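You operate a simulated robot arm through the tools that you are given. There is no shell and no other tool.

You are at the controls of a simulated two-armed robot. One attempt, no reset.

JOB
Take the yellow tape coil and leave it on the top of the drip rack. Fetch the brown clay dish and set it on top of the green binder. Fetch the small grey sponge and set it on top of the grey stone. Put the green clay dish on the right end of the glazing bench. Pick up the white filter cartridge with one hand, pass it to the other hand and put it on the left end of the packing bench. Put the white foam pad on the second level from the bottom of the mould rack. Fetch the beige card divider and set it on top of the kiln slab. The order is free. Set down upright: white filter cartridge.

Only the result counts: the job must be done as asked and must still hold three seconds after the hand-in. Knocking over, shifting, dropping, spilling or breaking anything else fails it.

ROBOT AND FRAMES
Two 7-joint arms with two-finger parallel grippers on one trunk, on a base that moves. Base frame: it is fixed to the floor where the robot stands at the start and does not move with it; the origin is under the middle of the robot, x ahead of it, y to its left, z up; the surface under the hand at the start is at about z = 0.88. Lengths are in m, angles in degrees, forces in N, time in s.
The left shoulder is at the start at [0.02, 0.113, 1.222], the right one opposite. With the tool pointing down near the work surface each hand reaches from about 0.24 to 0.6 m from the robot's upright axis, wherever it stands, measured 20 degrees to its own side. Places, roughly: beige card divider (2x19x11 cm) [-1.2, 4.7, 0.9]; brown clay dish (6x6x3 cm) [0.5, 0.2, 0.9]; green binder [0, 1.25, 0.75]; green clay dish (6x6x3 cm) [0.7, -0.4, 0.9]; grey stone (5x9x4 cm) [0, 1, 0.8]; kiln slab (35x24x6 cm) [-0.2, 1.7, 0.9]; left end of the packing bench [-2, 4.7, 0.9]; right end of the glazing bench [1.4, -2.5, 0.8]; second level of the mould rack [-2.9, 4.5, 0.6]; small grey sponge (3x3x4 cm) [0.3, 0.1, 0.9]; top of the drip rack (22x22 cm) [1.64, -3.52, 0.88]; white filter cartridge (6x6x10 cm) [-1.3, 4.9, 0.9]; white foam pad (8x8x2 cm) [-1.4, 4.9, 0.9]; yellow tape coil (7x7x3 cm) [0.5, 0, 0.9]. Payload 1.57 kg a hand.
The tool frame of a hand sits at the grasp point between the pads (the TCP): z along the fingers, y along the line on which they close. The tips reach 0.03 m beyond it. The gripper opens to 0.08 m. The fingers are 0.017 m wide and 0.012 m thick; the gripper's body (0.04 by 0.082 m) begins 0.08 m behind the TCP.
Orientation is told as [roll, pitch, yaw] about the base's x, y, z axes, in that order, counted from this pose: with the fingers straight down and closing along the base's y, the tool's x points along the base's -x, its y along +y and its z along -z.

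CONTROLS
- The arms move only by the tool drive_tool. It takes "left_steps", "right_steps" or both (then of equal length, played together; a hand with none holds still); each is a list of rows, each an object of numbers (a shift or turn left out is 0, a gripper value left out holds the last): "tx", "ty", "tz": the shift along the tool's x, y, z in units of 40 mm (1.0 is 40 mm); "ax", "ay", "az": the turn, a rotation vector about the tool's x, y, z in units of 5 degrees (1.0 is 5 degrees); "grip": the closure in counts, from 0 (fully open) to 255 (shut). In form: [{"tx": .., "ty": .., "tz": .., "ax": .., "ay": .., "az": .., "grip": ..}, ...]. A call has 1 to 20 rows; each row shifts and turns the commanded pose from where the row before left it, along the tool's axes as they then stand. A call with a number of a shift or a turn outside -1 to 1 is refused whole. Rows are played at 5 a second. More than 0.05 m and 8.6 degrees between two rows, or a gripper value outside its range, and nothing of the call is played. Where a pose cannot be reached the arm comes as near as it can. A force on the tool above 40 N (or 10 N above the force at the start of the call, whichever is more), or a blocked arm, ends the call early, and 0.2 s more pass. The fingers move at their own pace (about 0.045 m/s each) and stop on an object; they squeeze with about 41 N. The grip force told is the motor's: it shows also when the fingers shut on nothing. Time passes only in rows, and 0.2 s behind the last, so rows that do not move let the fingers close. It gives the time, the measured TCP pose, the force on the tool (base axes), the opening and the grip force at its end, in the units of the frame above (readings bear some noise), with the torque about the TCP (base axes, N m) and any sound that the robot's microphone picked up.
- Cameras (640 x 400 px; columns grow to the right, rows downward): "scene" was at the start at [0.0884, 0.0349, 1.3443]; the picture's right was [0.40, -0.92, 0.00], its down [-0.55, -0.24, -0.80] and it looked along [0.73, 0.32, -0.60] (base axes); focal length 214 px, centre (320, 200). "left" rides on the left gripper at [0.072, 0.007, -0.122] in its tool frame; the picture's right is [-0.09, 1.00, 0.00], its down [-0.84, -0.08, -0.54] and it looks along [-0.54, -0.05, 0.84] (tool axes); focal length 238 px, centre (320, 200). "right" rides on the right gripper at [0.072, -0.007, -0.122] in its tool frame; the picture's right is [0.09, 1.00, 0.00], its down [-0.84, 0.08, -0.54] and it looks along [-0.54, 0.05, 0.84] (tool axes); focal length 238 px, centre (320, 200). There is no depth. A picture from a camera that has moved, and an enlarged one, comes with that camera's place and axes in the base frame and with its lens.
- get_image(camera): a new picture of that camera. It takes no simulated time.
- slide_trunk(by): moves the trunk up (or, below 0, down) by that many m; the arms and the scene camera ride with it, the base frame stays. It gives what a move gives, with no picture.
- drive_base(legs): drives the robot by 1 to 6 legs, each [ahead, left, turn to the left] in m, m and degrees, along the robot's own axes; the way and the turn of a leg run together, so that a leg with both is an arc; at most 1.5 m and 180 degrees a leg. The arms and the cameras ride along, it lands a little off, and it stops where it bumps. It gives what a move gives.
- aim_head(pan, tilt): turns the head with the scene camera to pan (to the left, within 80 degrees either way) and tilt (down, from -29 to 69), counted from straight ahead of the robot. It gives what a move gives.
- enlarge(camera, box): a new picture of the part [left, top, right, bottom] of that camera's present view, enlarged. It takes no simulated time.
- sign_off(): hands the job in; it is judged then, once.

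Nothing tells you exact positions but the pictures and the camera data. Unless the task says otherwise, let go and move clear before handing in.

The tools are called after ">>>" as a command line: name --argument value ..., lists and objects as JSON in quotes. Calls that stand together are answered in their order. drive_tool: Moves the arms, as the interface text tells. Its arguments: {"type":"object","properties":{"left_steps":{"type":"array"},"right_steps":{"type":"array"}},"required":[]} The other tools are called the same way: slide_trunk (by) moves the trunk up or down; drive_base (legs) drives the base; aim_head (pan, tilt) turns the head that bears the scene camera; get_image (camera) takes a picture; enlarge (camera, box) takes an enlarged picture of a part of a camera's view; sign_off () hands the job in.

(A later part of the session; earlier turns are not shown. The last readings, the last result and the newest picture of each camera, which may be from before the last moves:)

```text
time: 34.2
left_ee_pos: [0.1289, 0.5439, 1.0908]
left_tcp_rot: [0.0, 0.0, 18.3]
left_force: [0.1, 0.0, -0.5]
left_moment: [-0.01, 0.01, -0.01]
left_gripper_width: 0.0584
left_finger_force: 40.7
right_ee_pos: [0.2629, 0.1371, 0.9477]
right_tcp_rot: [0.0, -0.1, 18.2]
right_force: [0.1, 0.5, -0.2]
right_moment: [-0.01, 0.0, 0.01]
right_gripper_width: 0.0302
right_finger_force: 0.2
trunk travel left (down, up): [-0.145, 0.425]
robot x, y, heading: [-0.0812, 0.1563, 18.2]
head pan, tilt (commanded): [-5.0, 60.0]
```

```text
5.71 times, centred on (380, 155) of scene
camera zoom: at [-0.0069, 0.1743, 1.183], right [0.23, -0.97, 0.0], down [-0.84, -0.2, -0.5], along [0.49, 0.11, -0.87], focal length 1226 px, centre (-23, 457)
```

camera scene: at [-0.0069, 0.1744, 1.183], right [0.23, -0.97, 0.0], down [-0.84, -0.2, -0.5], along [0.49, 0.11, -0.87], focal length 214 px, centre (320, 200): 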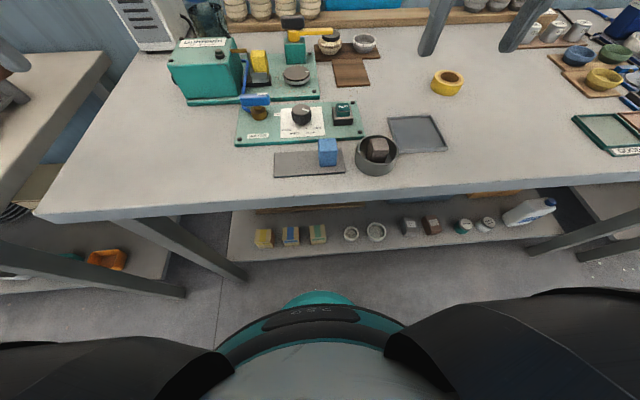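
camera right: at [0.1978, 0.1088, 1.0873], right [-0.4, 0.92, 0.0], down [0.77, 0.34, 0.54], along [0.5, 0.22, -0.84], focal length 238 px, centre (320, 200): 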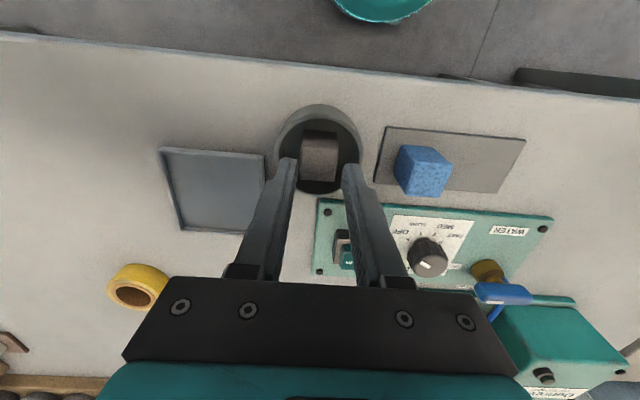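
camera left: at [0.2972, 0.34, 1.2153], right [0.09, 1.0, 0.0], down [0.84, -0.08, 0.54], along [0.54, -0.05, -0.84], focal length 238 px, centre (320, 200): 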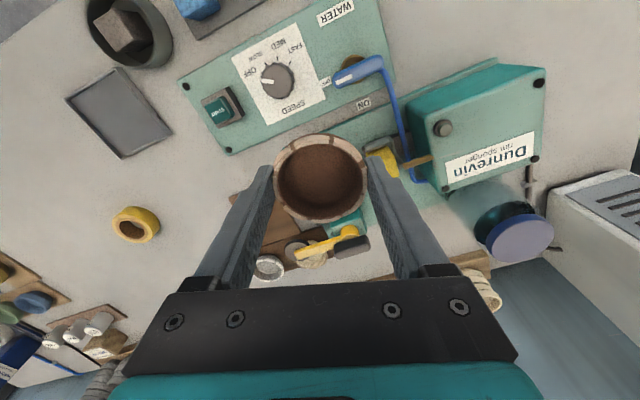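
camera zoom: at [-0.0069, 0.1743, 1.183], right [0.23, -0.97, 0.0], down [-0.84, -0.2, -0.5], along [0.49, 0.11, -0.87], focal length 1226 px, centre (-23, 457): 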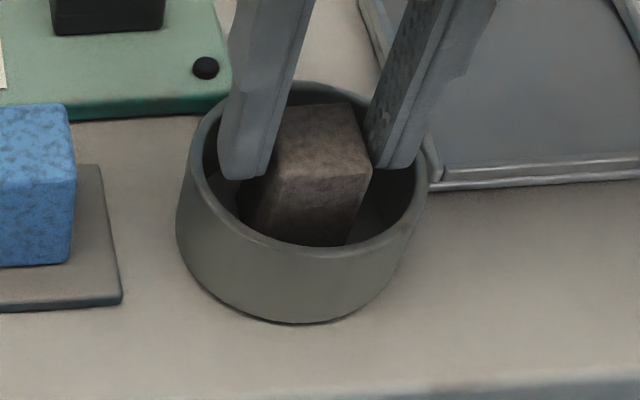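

Both fingers are inside the rim with no contact. I go down another centimetre, close, and lift slowly.

>>> drive_tool --right_steps '[{"tz": 0.15, "ty": 0.01}, {"tz": 0.15}, {"grip": 255}, {"grip": 255}, {"grip": 255}]'

>>> drive_tool --right_steps '[{"tz": -0.1}, {"tz": -0.15}, {"tz": -0.2}, {"tz": -0.25}, {"tz": -0.3}, {"tz": -0.3}, {"tz": -0.3}]'

>>> get_image --camera "right"

>>> enlarge --camera "scene" --box '[310, 70, 450, 190]'

```text
time: 34.7
left_ee_pos: [0.1265, 0.5424, 1.092]
left_tcp_rot: [0.0, 0.0, 18.3]
left_force: [0.0, -0.1, -0.4]
left_moment: [-0.02, 0.01, 0.01]
left_gripper_width: 0.0581
left_finger_force: 41.2
right_ee_pos: [0.2628, 0.1364, 0.9446]
right_tcp_rot: [0.3, -0.8, 18.4]
right_force: [-6.3, -4.4, 13.9]
right_moment: [0.21, 0.43, 0.22]
right_gripper_width: 0.0298
right_finger_force: 0.1
trunk travel left (down, up): [-0.145, 0.425]
robot x, y, heading: [-0.0829, 0.1558, 18.1]
head pan, tilt (commanded): [-5.0, 60.0]
stopped in row 2 (right hand): the force on the tool passed its limit at 49 N (the readings are from after the stop); the commanded pose is now the measured one
```

```text
time: 36.3
left_ee_pos: [0.1279, 0.5429, 1.0921]
left_tcp_rot: [-0.1, 0.0, 18.2]
left_force: [-0.2, 0.2, -0.4]
left_moment: [0.01, -0.01, 0.0]
left_gripper_width: 0.0583
left_finger_force: 41.2
right_ee_pos: [0.2625, 0.1376, 1.0069]
right_tcp_rot: [0.3, -0.6, 18.0]
right_force: [-0.3, 0.1, -0.4]
right_moment: [-0.01, 0.01, 0.0]
right_gripper_width: 0.0305
right_finger_force: 0.1
trunk travel left (down, up): [-0.145, 0.425]
robot x, y, heading: [-0.0808, 0.1555, 18.3]
head pan, tilt (commanded): [-5.0, 60.0]
```

```text
taken
camera right: at [0.1975, 0.1081, 1.1282], right [-0.4, 0.92, 0.0], down [0.77, 0.33, 0.55], along [0.51, 0.22, -0.83], focal length 238 px, centre (320, 200)
```

right: 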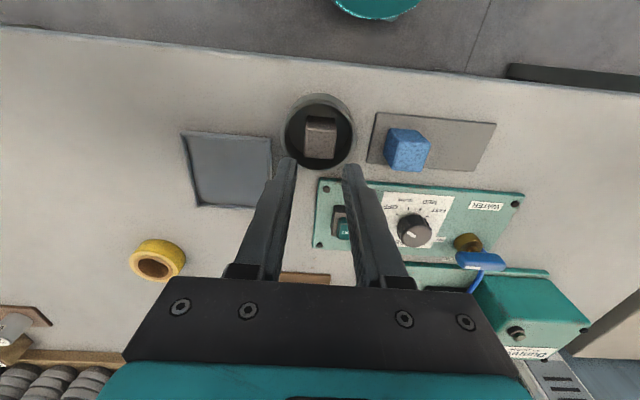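

```text
3.33 times, centred on (380, 130) of scene
camera zoom: at [-0.007, 0.1742, 1.183], right [0.23, -0.97, 0.0], down [-0.84, -0.2, -0.5], along [0.49, 0.11, -0.87], focal length 715 px, centre (120, 433)
```

zoom: 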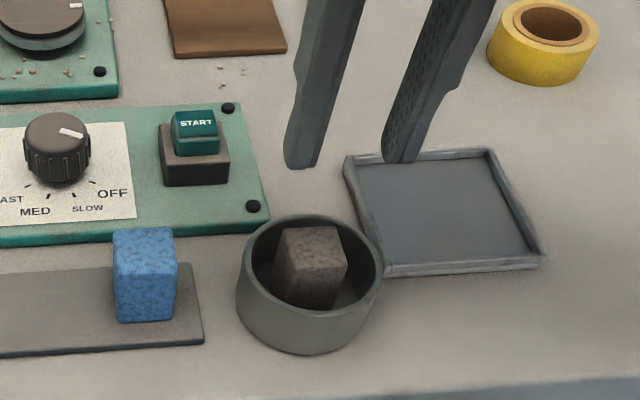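

A finger touched the pot's rim: the contact torque points to the left finger's near-outer corner, so I'm about 1 mm too far left and 1–2 mm too near. The pot did not move; I correct the tilt and offset, then check again above the rim.

>>> drive_tool --right_steps '[{"tx": -0.0375, "ty": -0.025, "ax": 0.06, "ay": 0.12, "az": -0.04}, {"tz": 0.5}, {"tz": 0.5}, {"tz": 0.25}, {"tz": 0.1}]'

>>> enlarge --camera "right" --box '[240, 100, 400, 200]'

>>> enlarge --camera "scene" --box '[350, 120, 410, 180]'

```text
time: 37.5
left_ee_pos: [0.1273, 0.5431, 1.0918]
left_tcp_rot: [0.0, 0.0, 18.2]
left_force: [0.1, 0.2, -0.2]
left_moment: [-0.01, -0.01, -0.04]
left_gripper_width: 0.0583
left_finger_force: 40.9
right_ee_pos: [0.2649, 0.1366, 0.9539]
right_tcp_rot: [0.1, -0.3, 18.4]
right_force: [0.4, 0.1, 16.9]
right_moment: [0.22, 0.14, 0.01]
right_gripper_width: 0.0302
right_finger_force: 0.0
trunk travel left (down, up): [-0.145, 0.425]
robot x, y, heading: [-0.0808, 0.1572, 18.2]
head pan, tilt (commanded): [-5.0, 60.0]
```

```text
4.00 times, centred on (320, 150) of right
camera zoom: at [0.1997, 0.108, 1.0761], right [-0.4, 0.92, 0.0], down [0.77, 0.34, 0.55], along [0.5, 0.22, -0.84], focal length 953 px, centre (320, 400)
```

zoom: 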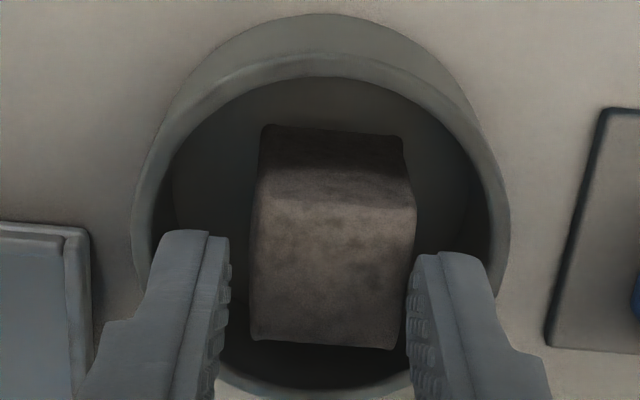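

```text
6.67 times, centred on (380, 150) of scene
camera zoom: at [-0.0078, 0.1741, 1.1833], right [0.23, -0.97, 0.0], down [-0.84, -0.2, -0.5], along [0.49, 0.11, -0.87], focal length 1430 px, centre (-80, 533)
```

zoom: 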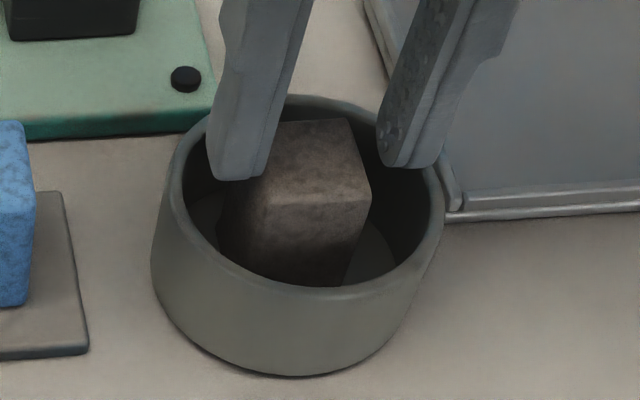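

The near-rim contact is resolved but now the left finger's inner edge sits on the sponge's top edge (z≈0.924). The rim top is at about 0.916, so I'll open wider and grip only the top 6–7 mm of the sponge above the rim.

>>> drive_tool --right_steps '[{"tz": -0.3}, {"grip": 112, "ty": 0.045}, {"grip": 112}, {"tz": 0.15}, {"tz": 0.15}, {"tz": 0.06}, {"tz": 0.06}]'

>>> enlarge --camera "right" --box '[240, 100, 400, 200]'

```text
time: 39.1
left_ee_pos: [0.1288, 0.5443, 1.0927]
left_tcp_rot: [0.0, 0.1, 18.3]
left_force: [-0.1, 0.1, -1.8]
left_moment: [-0.03, 0.0, 0.0]
left_gripper_width: 0.0584
left_finger_force: 40.9
right_ee_pos: [0.2647, 0.1387, 0.9469]
right_tcp_rot: [0.0, -0.1, 18.4]
right_force: [0.0, -0.3, -0.5]
right_moment: [0.0, 0.03, 0.04]
right_gripper_width: 0.0447
right_finger_force: 0.1
trunk travel left (down, up): [-0.145, 0.425]
robot x, y, heading: [-0.0788, 0.1576, 18.5]
head pan, tilt (commanded): [-5.0, 60.0]
```

```text
4.00 times, centred on (320, 150) of right
camera zoom: at [0.2, 0.1101, 1.0701], right [-0.4, 0.92, 0.0], down [0.77, 0.34, 0.54], along [0.5, 0.22, -0.84], focal length 953 px, centre (320, 400)
```

zoom: 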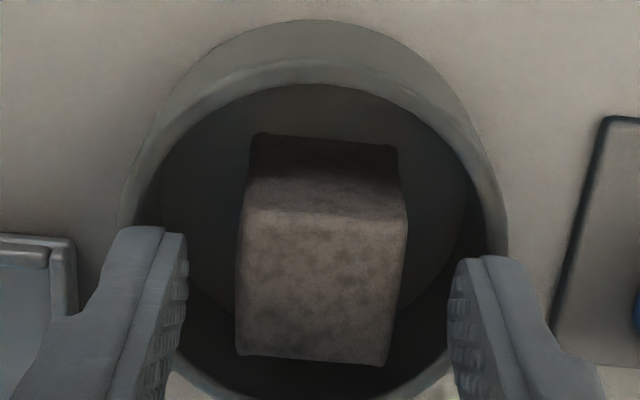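

No contact, sponge centred. Close and lift gently.

>>> drive_tool --right_steps '[{"grip": 255}, {"grip": 255}, {"grip": 255}, {"grip": 255}]'

>>> drive_tool --right_steps '[{"tz": -0.1}, {"tz": -0.15}, {"tz": -0.2}, {"tz": -0.2}, {"tz": -0.25}, {"tz": -0.3}]'

>>> get_image --camera "right"

>>> enlarge --camera "scene" --box '[310, 70, 450, 190]'

```text
time: 40.1
left_ee_pos: [0.1284, 0.5438, 1.0921]
left_tcp_rot: [0.1, 0.0, 18.3]
left_force: [-0.1, 0.0, -0.3]
left_moment: [-0.01, 0.02, 0.0]
left_gripper_width: 0.0581
left_finger_force: 41.7
right_ee_pos: [0.2647, 0.1388, 0.9473]
right_tcp_rot: [0.1, 0.0, 18.4]
right_force: [0.9, -0.2, 0.2]
right_moment: [-0.04, 0.0, 0.03]
right_gripper_width: 0.0283
right_finger_force: 38.6
trunk travel left (down, up): [-0.145, 0.425]
robot x, y, heading: [-0.0803, 0.1533, 18.3]
head pan, tilt (commanded): [-5.0, 60.0]
```

```text
time: 41.5
left_ee_pos: [0.1287, 0.5446, 1.0922]
left_tcp_rot: [-0.1, 0.0, 18.2]
left_force: [0.9, -0.2, 0.0]
left_moment: [0.0, -0.01, 0.0]
left_gripper_width: 0.0582
left_finger_force: 41.1
right_ee_pos: [0.2644, 0.1379, 0.9959]
right_tcp_rot: [0.0, -0.1, 18.3]
right_force: [0.2, 0.0, -0.3]
right_moment: [0.0, -0.02, 0.02]
right_gripper_width: 0.0281
right_finger_force: 38.6
trunk travel left (down, up): [-0.145, 0.425]
robot x, y, heading: [-0.0811, 0.1581, 18.4]
head pan, tilt (commanded): [-5.0, 60.0]
```

```text
taken
camera right: at [0.1998, 0.1104, 1.1186], right [-0.4, 0.92, 0.0], down [0.77, 0.34, 0.54], along [0.5, 0.22, -0.84], focal length 238 px, centre (320, 200)
```

right: 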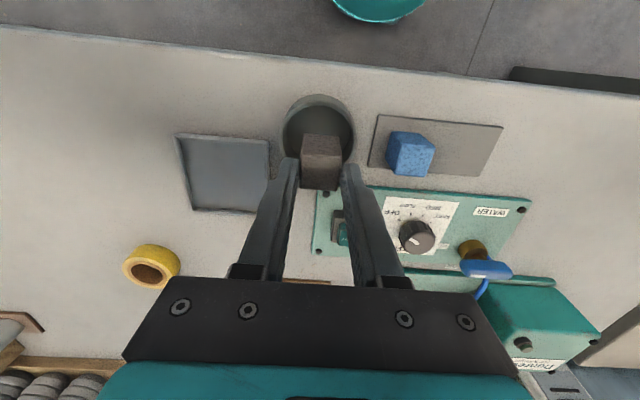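

```text
3.33 times, centred on (380, 130) of scene
camera zoom: at [-0.007, 0.1742, 1.183], right [0.23, -0.97, 0.0], down [-0.84, -0.2, -0.5], along [0.49, 0.11, -0.87], focal length 715 px, centre (120, 433)
```

zoom: 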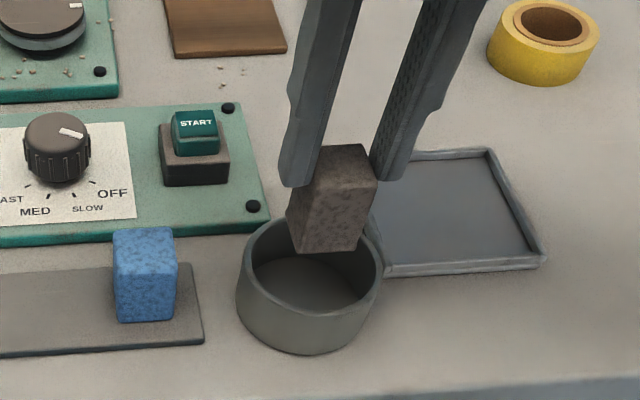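

The sponge is out of the pot. I raise it further and look at the left bench.

>>> drive_tool --right_steps '[{"tz": -0.3}, {"tz": -0.4}, {"tz": -0.4}, {"tz": -0.4}, {"tz": -0.4}, {"tz": -0.4}, {"tz": -0.4}, {"tz": -0.3}]'

>>> aim_head --pan 60 --tilt 35

>>> get_image --camera "scene"

>>> aim_head --pan 80 --tilt 25

>>> get_image --camera "scene"

```text
time: 43.3
left_ee_pos: [0.1289, 0.544, 1.0922]
left_tcp_rot: [0.0, 0.0, 18.2]
left_force: [0.5, 0.9, -1.0]
left_moment: [0.0, -0.02, 0.02]
left_gripper_width: 0.0583
left_finger_force: 40.6
right_ee_pos: [0.2651, 0.1383, 1.1162]
right_tcp_rot: [0.0, -0.1, 18.2]
right_force: [0.1, 0.6, 0.3]
right_moment: [0.02, 0.0, -0.02]
right_gripper_width: 0.0283
right_finger_force: 38.7
trunk travel left (down, up): [-0.145, 0.425]
robot x, y, heading: [-0.0803, 0.1528, 18.1]
head pan, tilt (commanded): [-5.0, 60.0]
```

```text
time: 44.7
left_ee_pos: [0.1283, 0.544, 1.0921]
left_tcp_rot: [0.0, 0.0, 18.2]
left_force: [0.6, -0.5, 0.7]
left_moment: [0.0, 0.01, 0.01]
left_gripper_width: 0.0579
left_finger_force: 41.2
right_ee_pos: [0.2647, 0.1404, 1.1148]
right_tcp_rot: [0.1, -0.1, 18.3]
right_force: [0.0, -0.7, -1.1]
right_moment: [-0.02, 0.05, 0.02]
right_gripper_width: 0.0282
right_finger_force: 38.8
trunk travel left (down, up): [-0.145, 0.425]
robot x, y, heading: [-0.0808, 0.1574, 18.2]
head pan, tilt (commanded): [60.0, 35.0]
```

```text
taken
camera scene: at [-0.0538, 0.2451, 1.2173], right [0.98, -0.2, 0.0], down [-0.12, -0.56, -0.82], along [0.17, 0.8, -0.57], focal length 214 px, centre (320, 200)
```

scene: 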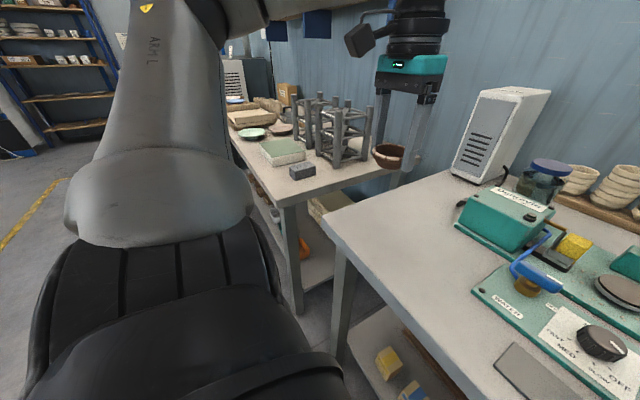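

```text
time: 45.5
left_ee_pos: [0.1285, 0.5437, 1.0897]
left_tcp_rot: [-0.1, 0.0, 18.2]
left_force: [0.1, 0.4, -0.9]
left_moment: [-0.02, 0.0, -0.01]
left_gripper_width: 0.0582
left_finger_force: 41.3
right_ee_pos: [0.2658, 0.1387, 1.1157]
right_tcp_rot: [0.0, 0.0, 18.3]
right_force: [0.1, -1.5, -0.1]
right_moment: [-0.01, 0.01, 0.01]
right_gripper_width: 0.0282
right_finger_force: 38.7
trunk travel left (down, up): [-0.145, 0.425]
robot x, y, heading: [-0.0765, 0.1583, 18.1]
head pan, tilt (commanded): [80.0, 25.0]
```

```text
taken
camera scene: at [-0.0849, 0.2501, 1.233], right [0.99, 0.14, 0.0], down [0.06, -0.42, -0.91], along [-0.13, 0.9, -0.42], focal length 214 px, centre (320, 200)
```

scene: 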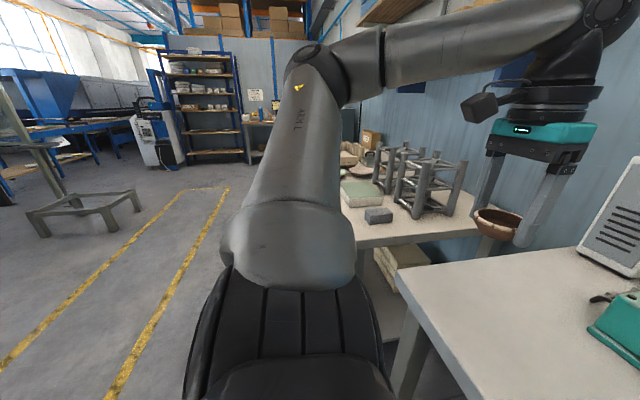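

The left bench's front edge lines up with this one, so sliding left along it brings stone and binder in front of me. I strafe about 0.93 m with both items held high.

>>> drive_base --legs '[[0, 0.93, 0]]'

>>> aim_head --pan 0 --tilt 55

>>> get_image --camera "scene"

>>> get_image --camera "left"

>>> get_image --camera "right"

```text
time: 50.4
left_ee_pos: [-0.1618, 1.4256, 1.0922]
left_tcp_rot: [0.1, 0.0, 18.2]
left_force: [0.2, 0.1, -1.5]
left_moment: [-0.01, -0.02, -0.01]
left_gripper_width: 0.0582
left_finger_force: 40.4
right_ee_pos: [-0.0251, 1.0195, 1.1165]
right_tcp_rot: [0.0, -0.1, 18.4]
right_force: [0.1, 0.3, -0.2]
right_moment: [0.02, 0.03, 0.02]
right_gripper_width: 0.0281
right_finger_force: 38.0
trunk travel left (down, up): [-0.145, 0.425]
robot x, y, heading: [-0.3699, 1.0334, 17.9]
head pan, tilt (commanded): [80.0, 25.0]
```

```text
time: 51.9
left_ee_pos: [-0.1607, 1.4248, 1.0917]
left_tcp_rot: [0.0, 0.0, 18.2]
left_force: [0.3, -0.2, -0.1]
left_moment: [0.01, 0.01, 0.01]
left_gripper_width: 0.0581
left_finger_force: 41.3
right_ee_pos: [-0.0245, 1.02, 1.1166]
right_tcp_rot: [-0.1, 0.0, 18.4]
right_force: [-0.2, 0.0, -0.5]
right_moment: [0.0, -0.01, 0.03]
right_gripper_width: 0.0285
right_finger_force: 37.9
trunk travel left (down, up): [-0.145, 0.425]
robot x, y, heading: [-0.3715, 1.038, 18.1]
head pan, tilt (commanded): [0.0, 55.0]
```

```text
taken
camera scene: at [-0.293, 1.0635, 1.1891], right [0.31, -0.95, 0.0], down [-0.78, -0.26, -0.57], along [0.55, 0.18, -0.82], focal length 214 px, centre (320, 200)
```

scene: 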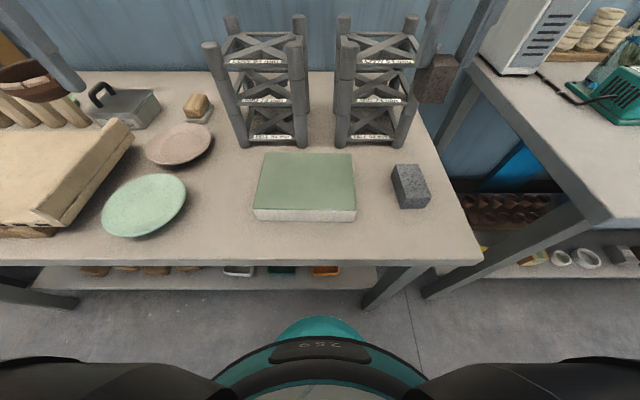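

```text
taken
camera left: at [-0.2304, 1.4091, 1.2153], right [-0.22, 0.97, 0.0], down [0.82, 0.19, 0.54], along [0.53, 0.12, -0.84], focal length 238 px, centre (320, 200)
```

left: 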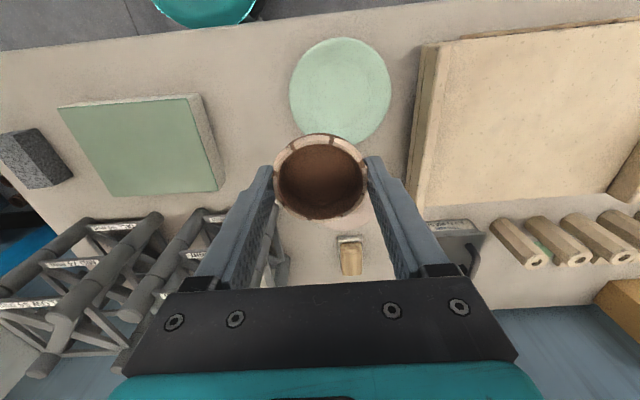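

```text
taken
camera right: at [-0.0896, 0.9916, 1.2384], right [-0.4, 0.92, 0.0], down [0.77, 0.34, 0.54], along [0.5, 0.22, -0.84], focal length 238 px, centre (320, 200)
```

right: 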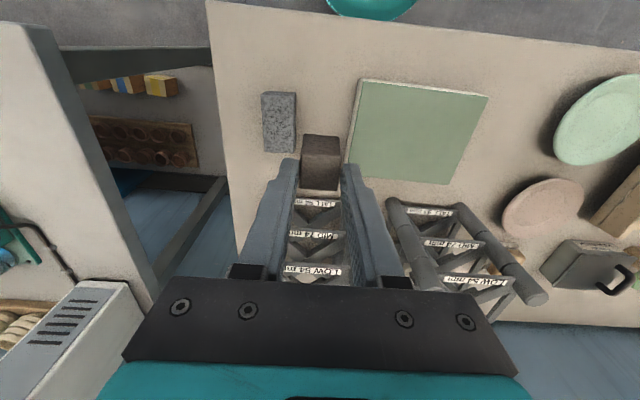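

I see the green binder straight ahead, grey stone to its right, and the kiln slab to the left. I zoom in to locate stone and binder tops precisely.

>>> enlarge --camera "scene" --box '[370, 140, 450, 230]'

>>> enlarge --camera "right" --box '[240, 70, 340, 170]'

>>> enlarge --camera "scene" --box '[230, 130, 380, 240]'

>>> enlarge --camera "left" --box '[0, 60, 260, 240]'

```text
4.44 times, centred on (410, 185) of scene
camera zoom: at [-0.293, 1.0635, 1.1891], right [0.31, -0.95, 0.0], down [-0.78, -0.26, -0.57], along [0.55, 0.18, -0.82], focal length 953 px, centre (-80, 267)
```

zoom: 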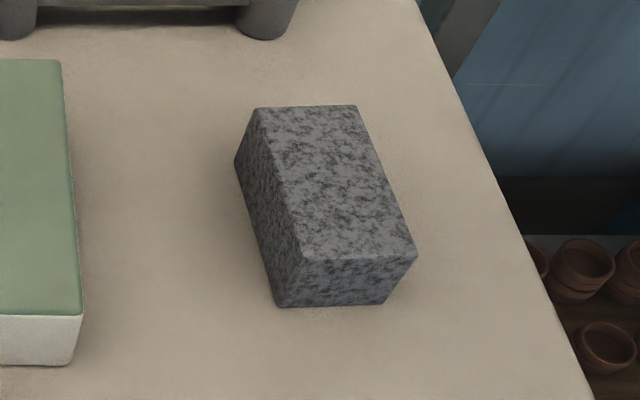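

```text
4.00 times, centred on (290, 120) of right
camera zoom: at [-0.0896, 0.9916, 1.2384], right [-0.4, 0.92, 0.0], down [0.77, 0.34, 0.54], along [0.5, 0.22, -0.84], focal length 953 px, centre (440, 520)
```

zoom: 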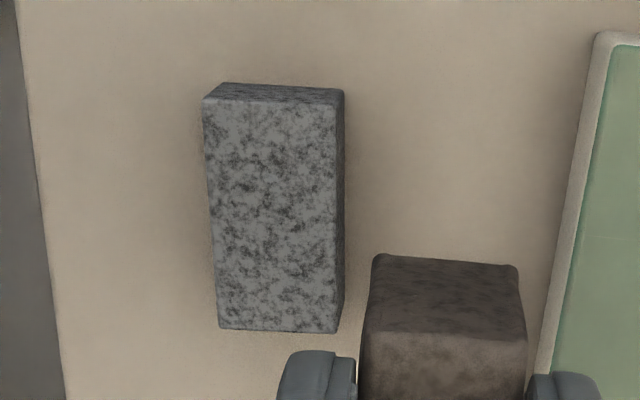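

```text
3.64 times, centred on (305, 185) of scene
camera zoom: at [-0.293, 1.0635, 1.1891], right [0.31, -0.95, 0.0], down [-0.78, -0.26, -0.57], along [0.55, 0.18, -0.82], focal length 780 px, centre (374, 254)
```

zoom: 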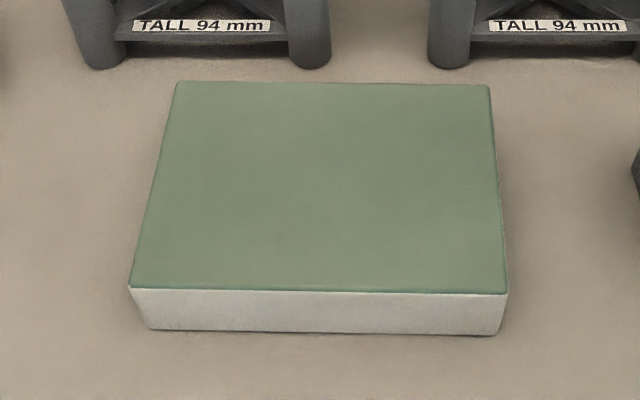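

```text
2.22 times, centred on (130, 150) of left
camera zoom: at [-0.2304, 1.4091, 1.2153], right [-0.22, 0.97, 0.0], down [0.82, 0.19, 0.54], along [0.53, 0.12, -0.84], focal length 530 px, centre (742, 311)
```

zoom: 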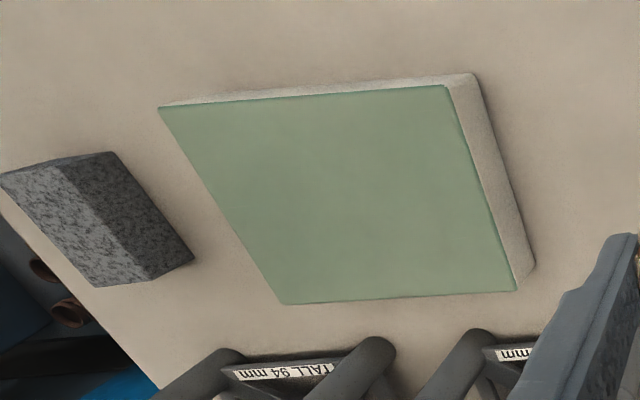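

Stone top is at about z 0.855, centred near [0.035, 0.973]. I bring the right hand with the sponge over it and lower to a few centimetres above.

>>> drive_tool --right_steps '[{"tx": -0.24, "ty": -0.39, "tz": 0.4}, {"tx": -0.24, "ty": -0.39, "tz": 0.7}, {"tx": -0.24, "ty": -0.39, "tz": 0.7}, {"tx": -0.25, "ty": -0.4, "tz": 0.7}, {"tz": 0.7}, {"tz": 0.7}]'

>>> get_image --camera "right"

>>> enlarge --camera "scene" --box '[360, 120, 460, 220]'

```text
time: 53.3
left_ee_pos: [-0.1616, 1.4246, 1.0915]
left_tcp_rot: [0.1, 0.0, 18.1]
left_force: [-0.7, 0.0, -0.8]
left_moment: [0.01, 0.01, -0.01]
left_gripper_width: 0.0581
left_finger_force: 41.5
right_ee_pos: [0.0322, 0.973, 0.9595]
right_tcp_rot: [0.0, -0.1, 18.3]
right_force: [0.3, 0.4, -0.1]
right_moment: [0.0, 0.07, -0.03]
right_gripper_width: 0.0281
right_finger_force: 38.5
trunk travel left (down, up): [-0.145, 0.425]
robot x, y, heading: [-0.3685, 1.0393, 18.1]
head pan, tilt (commanded): [0.0, 55.0]
```

```text
taken
camera right: at [-0.0326, 0.9443, 1.0822], right [-0.4, 0.92, 0.0], down [0.77, 0.34, 0.54], along [0.5, 0.22, -0.84], focal length 238 px, centre (320, 200)
```

right: 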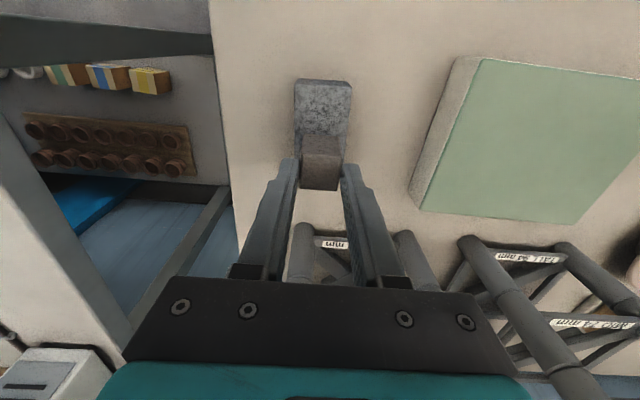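

```text
4.00 times, centred on (410, 170) of scene
camera zoom: at [-0.293, 1.0634, 1.189], right [0.31, -0.95, 0.0], down [-0.78, -0.26, -0.57], along [0.55, 0.18, -0.82], focal length 858 px, centre (-40, 320)
```

zoom: 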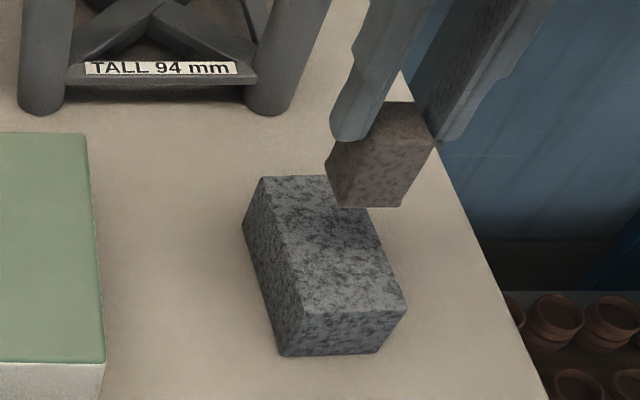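

Alignment over the stone looks right. I lower in small steps until light contact.

>>> drive_tool --right_steps '[{"tz": 0.3}, {"tz": 0.3}, {"tz": 0.15}]'

>>> enlarge --camera "scene" --box '[370, 130, 450, 210]'

```text
time: 54.1
left_ee_pos: [-0.1607, 1.4253, 1.0918]
left_tcp_rot: [0.0, 0.0, 18.3]
left_force: [0.5, -0.6, 0.9]
left_moment: [-0.02, 0.03, 0.0]
left_gripper_width: 0.0582
left_finger_force: 41.0
right_ee_pos: [0.031, 0.9724, 0.9305]
right_tcp_rot: [0.0, -0.1, 18.3]
right_force: [-0.6, -0.3, -0.4]
right_moment: [0.0, 0.0, -0.01]
right_gripper_width: 0.0283
right_finger_force: 38.2
trunk travel left (down, up): [-0.145, 0.425]
robot x, y, heading: [-0.3692, 1.0373, 18.1]
head pan, tilt (commanded): [0.0, 55.0]
```

```text
5.00 times, centred on (410, 170) of scene
camera zoom: at [-0.293, 1.0635, 1.189], right [0.31, -0.95, 0.0], down [-0.78, -0.26, -0.57], along [0.55, 0.18, -0.82], focal length 1072 px, centre (-130, 350)
```

zoom: 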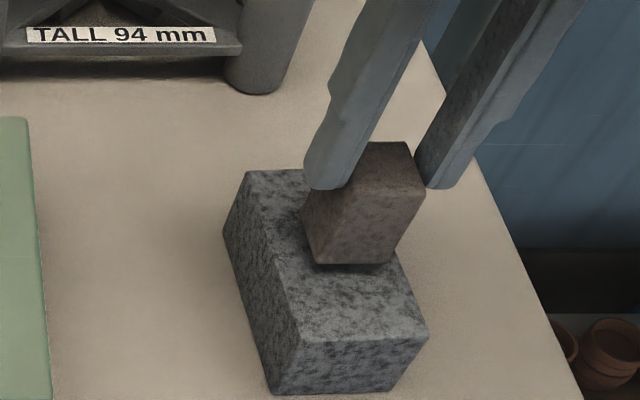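

>>> drive_tool --right_steps '[{"tz": 0.08}, {"tz": 0.06}, {"tz": 0.06}]'

>>> enlarge --camera "scene" --box '[370, 130, 450, 210]'

```text
time: 54.9
left_ee_pos: [-0.1609, 1.4256, 1.0921]
left_tcp_rot: [0.0, 0.0, 18.1]
left_force: [0.2, 0.7, -0.1]
left_moment: [-0.04, -0.01, -0.02]
left_gripper_width: 0.058
left_finger_force: 41.3
right_ee_pos: [0.0313, 0.9731, 0.9227]
right_tcp_rot: [-0.1, -0.2, 18.3]
right_force: [-0.9, -1.5, 6.3]
right_moment: [-0.08, 0.0, -0.02]
right_gripper_width: 0.0284
right_finger_force: 38.8
trunk travel left (down, up): [-0.145, 0.425]
robot x, y, heading: [-0.368, 1.0377, 17.9]
head pan, tilt (commanded): [0.0, 55.0]
```

```text
5.00 times, centred on (410, 170) of scene
camera zoom: at [-0.2934, 1.0634, 1.1892], right [0.31, -0.95, 0.0], down [-0.78, -0.26, -0.57], along [0.55, 0.18, -0.82], focal length 1072 px, centre (-130, 350)
```

zoom: 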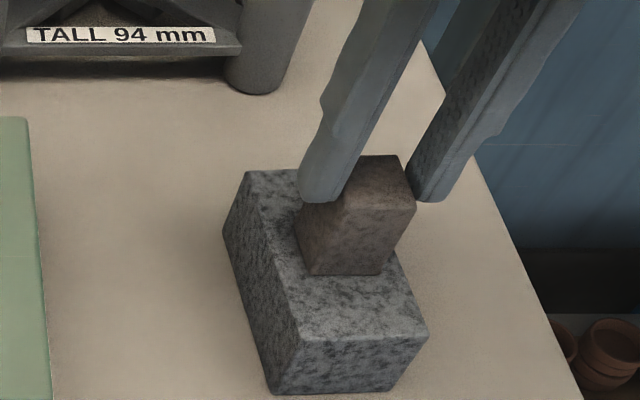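

Contact is felt (6 N). I release and rise straight up.

>>> drive_tool --right_steps '[{"grip": 100}, {"grip": 60}, {"grip": 60}, {"tz": -0.2}, {"tz": -0.4}, {"tz": -0.6}, {"tz": -0.8}, {"tz": -0.8}]'

>>> enlarge --camera "scene" --box '[350, 110, 470, 230]'

>>> get_image --camera "right"

```text
time: 56.7
left_ee_pos: [-0.1605, 1.4246, 1.0914]
left_tcp_rot: [0.0, 0.0, 18.2]
left_force: [0.5, 0.7, -0.9]
left_moment: [0.01, -0.01, 0.04]
left_gripper_width: 0.0582
left_finger_force: 41.3
right_ee_pos: [0.0314, 0.9726, 1.035]
right_tcp_rot: [0.1, 0.1, 18.3]
right_force: [-0.1, -0.2, 0.0]
right_moment: [0.0, 0.0, -0.03]
right_gripper_width: 0.0611
right_finger_force: 0.1
trunk travel left (down, up): [-0.145, 0.425]
robot x, y, heading: [-0.3689, 1.0353, 18.3]
head pan, tilt (commanded): [0.0, 55.0]
```

```text
3.33 times, centred on (410, 170) of scene
camera zoom: at [-0.2932, 1.0636, 1.1891], right [0.31, -0.95, 0.0], down [-0.78, -0.26, -0.57], along [0.55, 0.18, -0.82], focal length 715 px, centre (20, 300)
```

zoom: 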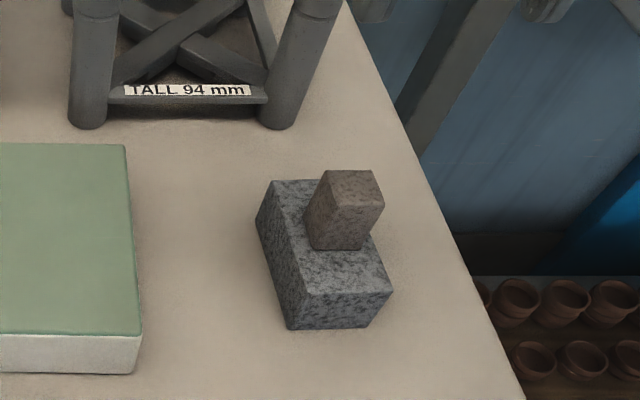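

```text
taken
camera right: at [-0.0335, 0.9434, 1.1571], right [-0.4, 0.92, 0.0], down [0.77, 0.34, 0.54], along [0.5, 0.22, -0.84], focal length 238 px, centre (320, 200)
```

right: 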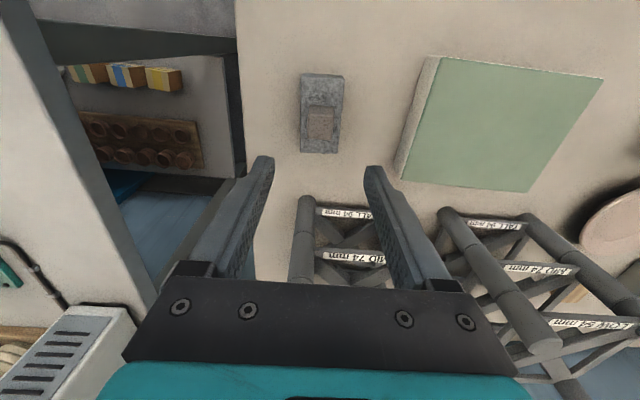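

The sponge stands on the stone. Now I bring the left hand with the dish over the binder (top about z 0.862, centre about [-0.033, 1.176]), moving gently.

>>> drive_tool --left_steps '[{"ty": -0.25, "tx": -0.05}, {"ty": -0.5, "tx": -0.08}, {"ty": -0.5, "tx": -0.08}, {"ty": -0.5, "tx": -0.08}, {"ty": -0.5, "tx": -0.08}, {"ty": -0.5, "tx": -0.08}, {"ty": -0.5, "tx": -0.08}, {"ty": -0.5, "tx": -0.08}, {"ty": -0.5, "tx": -0.08}, {"ty": -0.5, "tx": -0.08}, {"ty": -0.5, "tx": -0.08}, {"ty": -0.5, "tx": -0.08}, {"ty": -0.5, "tx": -0.08}, {"ty": -0.25, "tx": -0.0}, {"tz": 0.3}, {"tz": 0.5}, {"tz": 0.5}, {"tz": 0.5}, {"tz": 0.5}, {"tz": 0.3}]' --right_steps '[{"tz": -0.5}, {"tz": -0.6}, {"tz": -0.6}, {"tx": 0.3}, {}, {}, {}, {}, {}, {}, {}, {}, {}, {}, {}, {}, {}, {}, {}, {}]'

>>> get_image --camera "left"

>>> get_image --camera "scene"

```text
time: 60.9
left_ee_pos: [-0.0593, 1.2279, 0.9874]
left_tcp_rot: [0.0, -0.1, 18.2]
left_force: [0.2, -0.1, -0.9]
left_moment: [0.03, -0.02, -0.03]
left_gripper_width: 0.058
left_finger_force: 40.9
left hand out of reach, approached as far as the arm can: row 12, 13, 14
right_ee_pos: [0.0214, 0.9687, 1.1017]
right_tcp_rot: [0.0, -0.2, 18.2]
right_force: [-0.3, 0.2, 0.5]
right_moment: [-0.02, -0.02, 0.0]
right_gripper_width: 0.0612
right_finger_force: 0.0
trunk travel left (down, up): [-0.145, 0.425]
robot x, y, heading: [-0.3691, 1.0359, 18.0]
head pan, tilt (commanded): [0.0, 55.0]
```

```text
taken
camera left: at [-0.1281, 1.2113, 1.1109], right [-0.22, 0.97, 0.0], down [0.82, 0.19, 0.54], along [0.53, 0.12, -0.84], focal length 238 px, centre (320, 200)
```

left: 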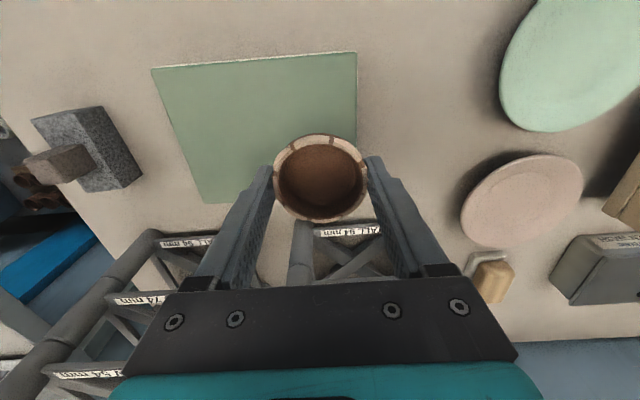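

```text
taken
camera scene: at [-0.293, 1.0635, 1.189], right [0.31, -0.95, 0.0], down [-0.78, -0.26, -0.57], along [0.55, 0.18, -0.82], focal length 214 px, centre (320, 200)
```

scene: 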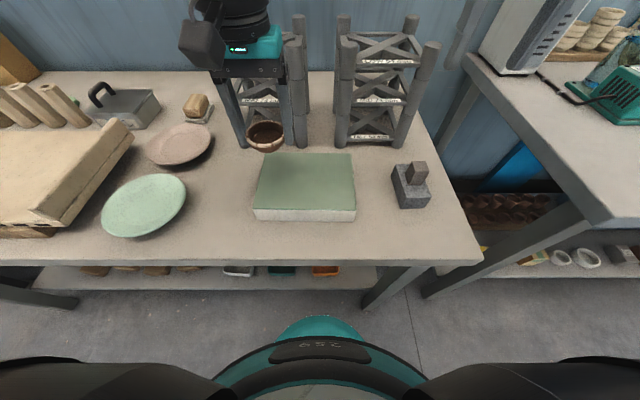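

The left arm can't come further right, but strafing the base right by about 4 cm puts the dish exactly over the binder.

>>> drive_base --legs '[[0, -0.045, 0]]'

>>> get_image --camera "left"

>>> get_image --camera "scene"

```text
time: 61.8
left_ee_pos: [-0.0444, 1.1848, 0.9877]
left_tcp_rot: [0.0, 0.1, 18.2]
left_force: [0.2, -0.7, 0.1]
left_moment: [0.04, 0.05, -0.01]
left_gripper_width: 0.0583
left_finger_force: 40.9
right_ee_pos: [0.0354, 0.926, 1.1007]
right_tcp_rot: [0.1, -0.1, 18.3]
right_force: [0.1, 0.3, 0.6]
right_moment: [-0.01, -0.03, 0.0]
right_gripper_width: 0.0611
right_finger_force: 0.1
trunk travel left (down, up): [-0.145, 0.425]
robot x, y, heading: [-0.3557, 0.9966, 18.0]
head pan, tilt (commanded): [0.0, 55.0]
```

```text
taken
camera left: at [-0.1139, 1.1682, 1.1113], right [-0.22, 0.97, 0.0], down [0.82, 0.19, 0.54], along [0.53, 0.12, -0.84], focal length 238 px, centre (320, 200)
```

left: 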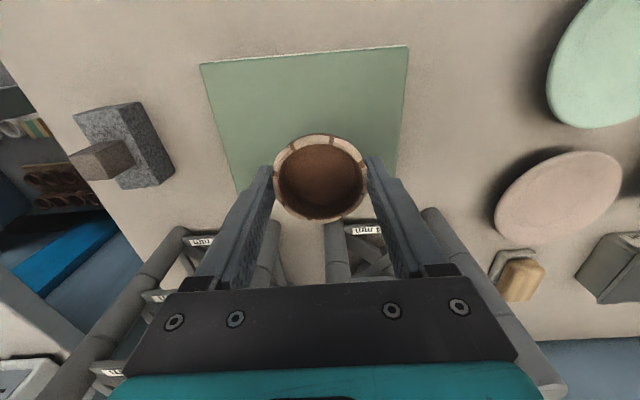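

```text
taken
camera scene: at [-0.2789, 1.0203, 1.189], right [0.31, -0.95, 0.0], down [-0.78, -0.25, -0.57], along [0.54, 0.18, -0.82], focal length 214 px, centre (320, 200)
```

scene: 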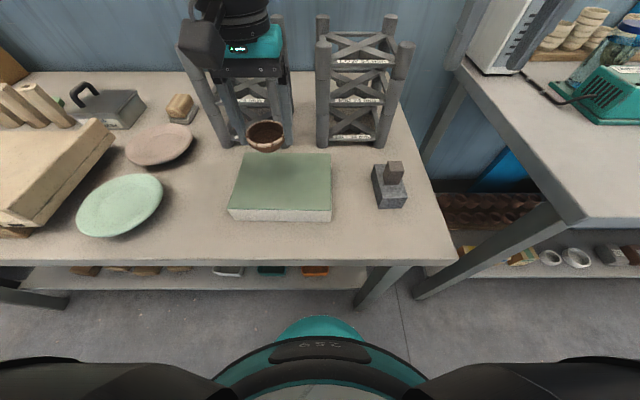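

The dish is now over the binder near its centre. I lower it toward the top.

>>> drive_tool --left_steps '[{"tz": 0.3}, {"tz": 0.45}, {"tz": 0.45}, {"tz": 0.45}, {"tz": 0.25}, {"tz": 0.1}]'

>>> enlarge --camera "scene" --box '[200, 120, 360, 230]'

```text
time: 63.2
left_ee_pos: [-0.0445, 1.1839, 0.9076]
left_tcp_rot: [0.0, 0.0, 18.2]
left_force: [-0.3, 0.1, 0.3]
left_moment: [0.03, 0.03, 0.01]
left_gripper_width: 0.0581
left_finger_force: 40.7
right_ee_pos: [0.0353, 0.927, 1.1008]
right_tcp_rot: [0.0, 0.0, 18.3]
right_force: [-1.1, 0.8, -0.1]
right_moment: [-0.01, 0.02, 0.01]
right_gripper_width: 0.061
right_finger_force: 0.0
trunk travel left (down, up): [-0.145, 0.425]
robot x, y, heading: [-0.3544, 0.9941, 18.2]
head pan, tilt (commanded): [0.0, 55.0]
```

```text
3.64 times, centred on (280, 175) of scene
camera zoom: at [-0.2791, 1.021, 1.189], right [0.31, -0.95, 0.0], down [-0.78, -0.26, -0.57], along [0.55, 0.18, -0.82], focal length 780 px, centre (466, 291)
```

zoom: 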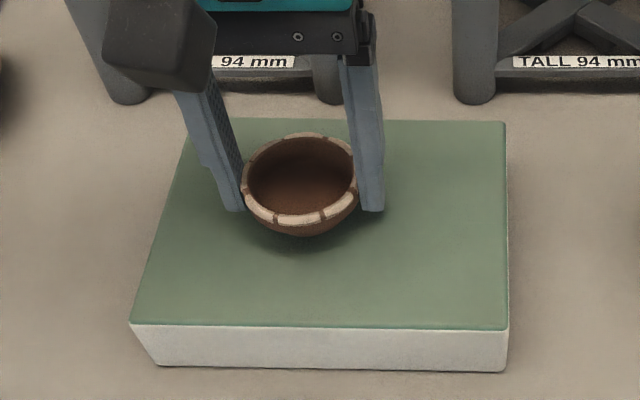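

>>> drive_tool --left_steps '[{"tz": 0.06}, {"tz": 0.06}, {"tz": 0.06}]'

```text
time: 64.0
left_ee_pos: [-0.0434, 1.1853, 0.8986]
left_tcp_rot: [0.0, 0.0, 18.2]
left_force: [-0.1, 0.3, -0.7]
left_moment: [0.0, -0.01, 0.0]
left_gripper_width: 0.0582
left_finger_force: 41.4
right_ee_pos: [0.0355, 0.9269, 1.101]
right_tcp_rot: [0.0, 0.0, 18.3]
right_force: [0.4, -0.4, 0.0]
right_moment: [-0.02, 0.01, -0.01]
right_gripper_width: 0.0614
right_finger_force: 0.1
trunk travel left (down, up): [-0.145, 0.425]
robot x, y, heading: [-0.3574, 0.9933, 18.0]
head pan, tilt (commanded): [0.0, 55.0]
```

>>> drive_tool --left_steps '[{"tz": 0.05}, {"tz": 0.05}, {}]'

>>> enlarge --camera "scene" --box '[220, 130, 320, 200]'

```text
time: 64.8
left_ee_pos: [-0.0452, 1.1847, 0.8968]
left_tcp_rot: [0.0, -0.2, 18.2]
left_force: [-1.2, 1.5, 10.6]
left_moment: [0.02, 0.08, 0.0]
left_gripper_width: 0.0581
left_finger_force: 40.7
right_ee_pos: [0.0342, 0.9267, 1.1023]
right_tcp_rot: [-0.1, -0.1, 18.3]
right_force: [0.2, -0.5, 0.2]
right_moment: [0.02, 0.0, 0.02]
right_gripper_width: 0.0614
right_finger_force: 0.1
trunk travel left (down, up): [-0.145, 0.425]
robot x, y, heading: [-0.357, 0.9976, 18.4]
head pan, tilt (commanded): [0.0, 55.0]
```

```text
5.71 times, centred on (270, 165) of scene
camera zoom: at [-0.2797, 1.0209, 1.1892], right [0.31, -0.95, 0.0], down [-0.78, -0.26, -0.57], along [0.55, 0.18, -0.82], focal length 1226 px, centre (606, 400)
```

zoom: 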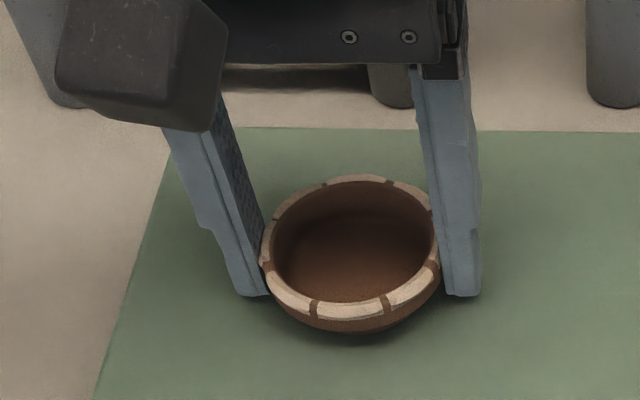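

Contact with about 10 N. I release and rise.

>>> drive_tool --left_steps '[{"grip": 20}, {"grip": 0}, {}, {"tz": -0.2}, {"tz": -0.4}, {"tz": -0.6}, {"tz": -0.8}, {"tz": -0.8}, {"tz": -0.8}]'

>>> get_image --camera "scene"

>>> get_image --camera "left"

```text
time: 66.8
left_ee_pos: [-0.044, 1.1841, 1.0408]
left_tcp_rot: [0.0, 0.0, 18.0]
left_force: [-0.7, 0.2, 0.0]
left_moment: [0.0, 0.01, -0.01]
left_gripper_width: 0.0801
left_finger_force: 0.0
right_ee_pos: [0.0352, 0.9254, 1.1007]
right_tcp_rot: [0.0, -0.1, 18.3]
right_force: [-1.4, 0.5, -0.8]
right_moment: [0.02, -0.01, -0.04]
right_gripper_width: 0.0611
right_finger_force: 0.1
trunk travel left (down, up): [-0.145, 0.425]
robot x, y, heading: [-0.3541, 0.9932, 18.0]
head pan, tilt (commanded): [0.0, 55.0]
```

```text
taken
camera scene: at [-0.2792, 1.0209, 1.1891], right [0.31, -0.95, 0.0], down [-0.78, -0.26, -0.57], along [0.55, 0.18, -0.82], focal length 214 px, centre (320, 200)
```

scene: 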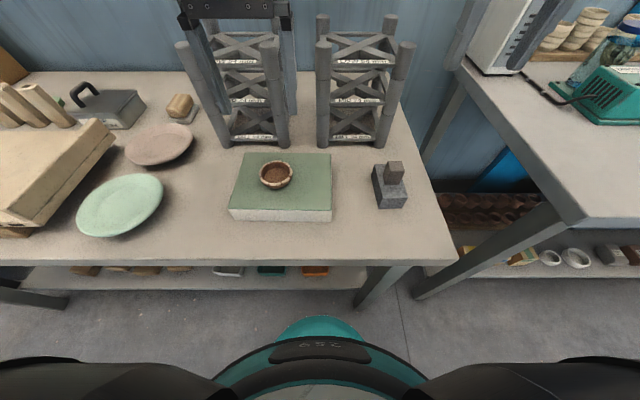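

```text
taken
camera left: at [-0.1143, 1.1683, 1.1644], right [-0.22, 0.97, 0.0], down [0.82, 0.19, 0.54], along [0.53, 0.12, -0.84], focal length 238 px, centre (320, 200)
```

left: 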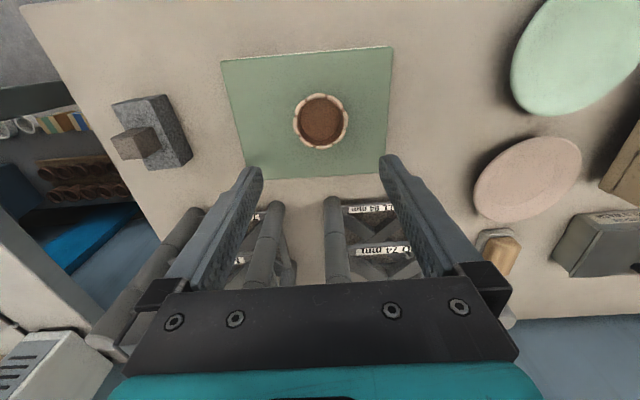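

Both the sponge and brown dish are placed. Next I back away, turn left to face the packing bench direction, and look ahead.

>>> drive_tool --left_steps '[{"tz": -0.8}, {"tz": -0.8}, {"tx": 0.6, "ty": 0.6}, {"tx": 0.6, "ty": 0.6}]' --right_steps '[{}, {}, {"tx": 0.6}, {"tx": 0.6}]'

>>> drive_base --legs '[[-0.3, 0, 0], [0, 0, 90]]'

>>> aim_head --pan 0 --tilt 15

>>> get_image --camera "scene"

```text
time: 67.8
left_ee_pos: [-0.106, 1.22, 1.1044]
left_tcp_rot: [-0.1, 0.0, 18.2]
left_force: [0.8, 0.6, 0.1]
left_moment: [0.0, -0.03, 0.02]
left_gripper_width: 0.0801
left_finger_force: 0.0
left hand out of reach, approached as far as the arm can: row 2
right_ee_pos: [-0.0116, 0.912, 1.101]
right_tcp_rot: [0.0, -0.1, 18.2]
right_force: [-0.6, 0.6, 0.1]
right_moment: [0.0, 0.0, 0.01]
right_gripper_width: 0.061
right_finger_force: 0.1
trunk travel left (down, up): [-0.145, 0.425]
robot x, y, heading: [-0.3547, 0.9954, 18.1]
head pan, tilt (commanded): [0.0, 55.0]
```

```text
time: 73.7
left_ee_pos: [-0.8611, 1.1543, 1.1056]
left_tcp_rot: [0.0, 0.0, 107.3]
left_force: [-0.7, -0.1, 1.2]
left_moment: [0.01, 0.02, 0.02]
left_gripper_width: 0.08
left_finger_force: 0.0
right_ee_pos: [-0.553, 1.2458, 1.1002]
right_tcp_rot: [0.0, -0.2, 107.4]
right_force: [-0.5, 0.1, 0.2]
right_moment: [-0.01, 0.0, -0.02]
right_gripper_width: 0.0614
right_finger_force: 0.2
trunk travel left (down, up): [-0.145, 0.425]
robot x, y, heading: [-0.6417, 0.8993, 107.4]
head pan, tilt (commanded): [0.0, 55.0]
```

```text
time: 74.7
left_ee_pos: [-0.8621, 1.1546, 1.1053]
left_tcp_rot: [0.0, 0.0, 107.5]
left_force: [-0.7, -0.1, -0.1]
left_moment: [-0.01, 0.0, -0.01]
left_gripper_width: 0.0802
left_finger_force: 0.1
right_ee_pos: [-0.5534, 1.2465, 1.0988]
right_tcp_rot: [0.0, -0.1, 107.5]
right_force: [-0.3, 0.9, -0.3]
right_moment: [-0.02, 0.02, -0.02]
right_gripper_width: 0.0613
right_finger_force: 0.0
trunk travel left (down, up): [-0.145, 0.425]
robot x, y, heading: [-0.6419, 0.9015, 107.3]
head pan, tilt (commanded): [0.0, 15.0]
```

```text
taken
camera scene: at [-0.6738, 1.0004, 1.2492], right [0.95, 0.3, 0.0], down [0.08, -0.25, -0.97], along [-0.29, 0.92, -0.26], focal length 214 px, centre (320, 200)
```

scene: 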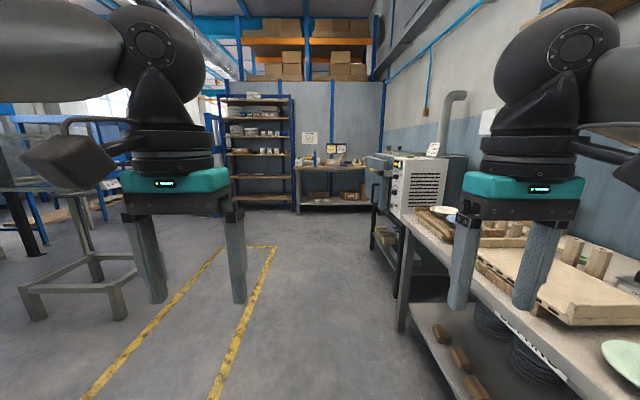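

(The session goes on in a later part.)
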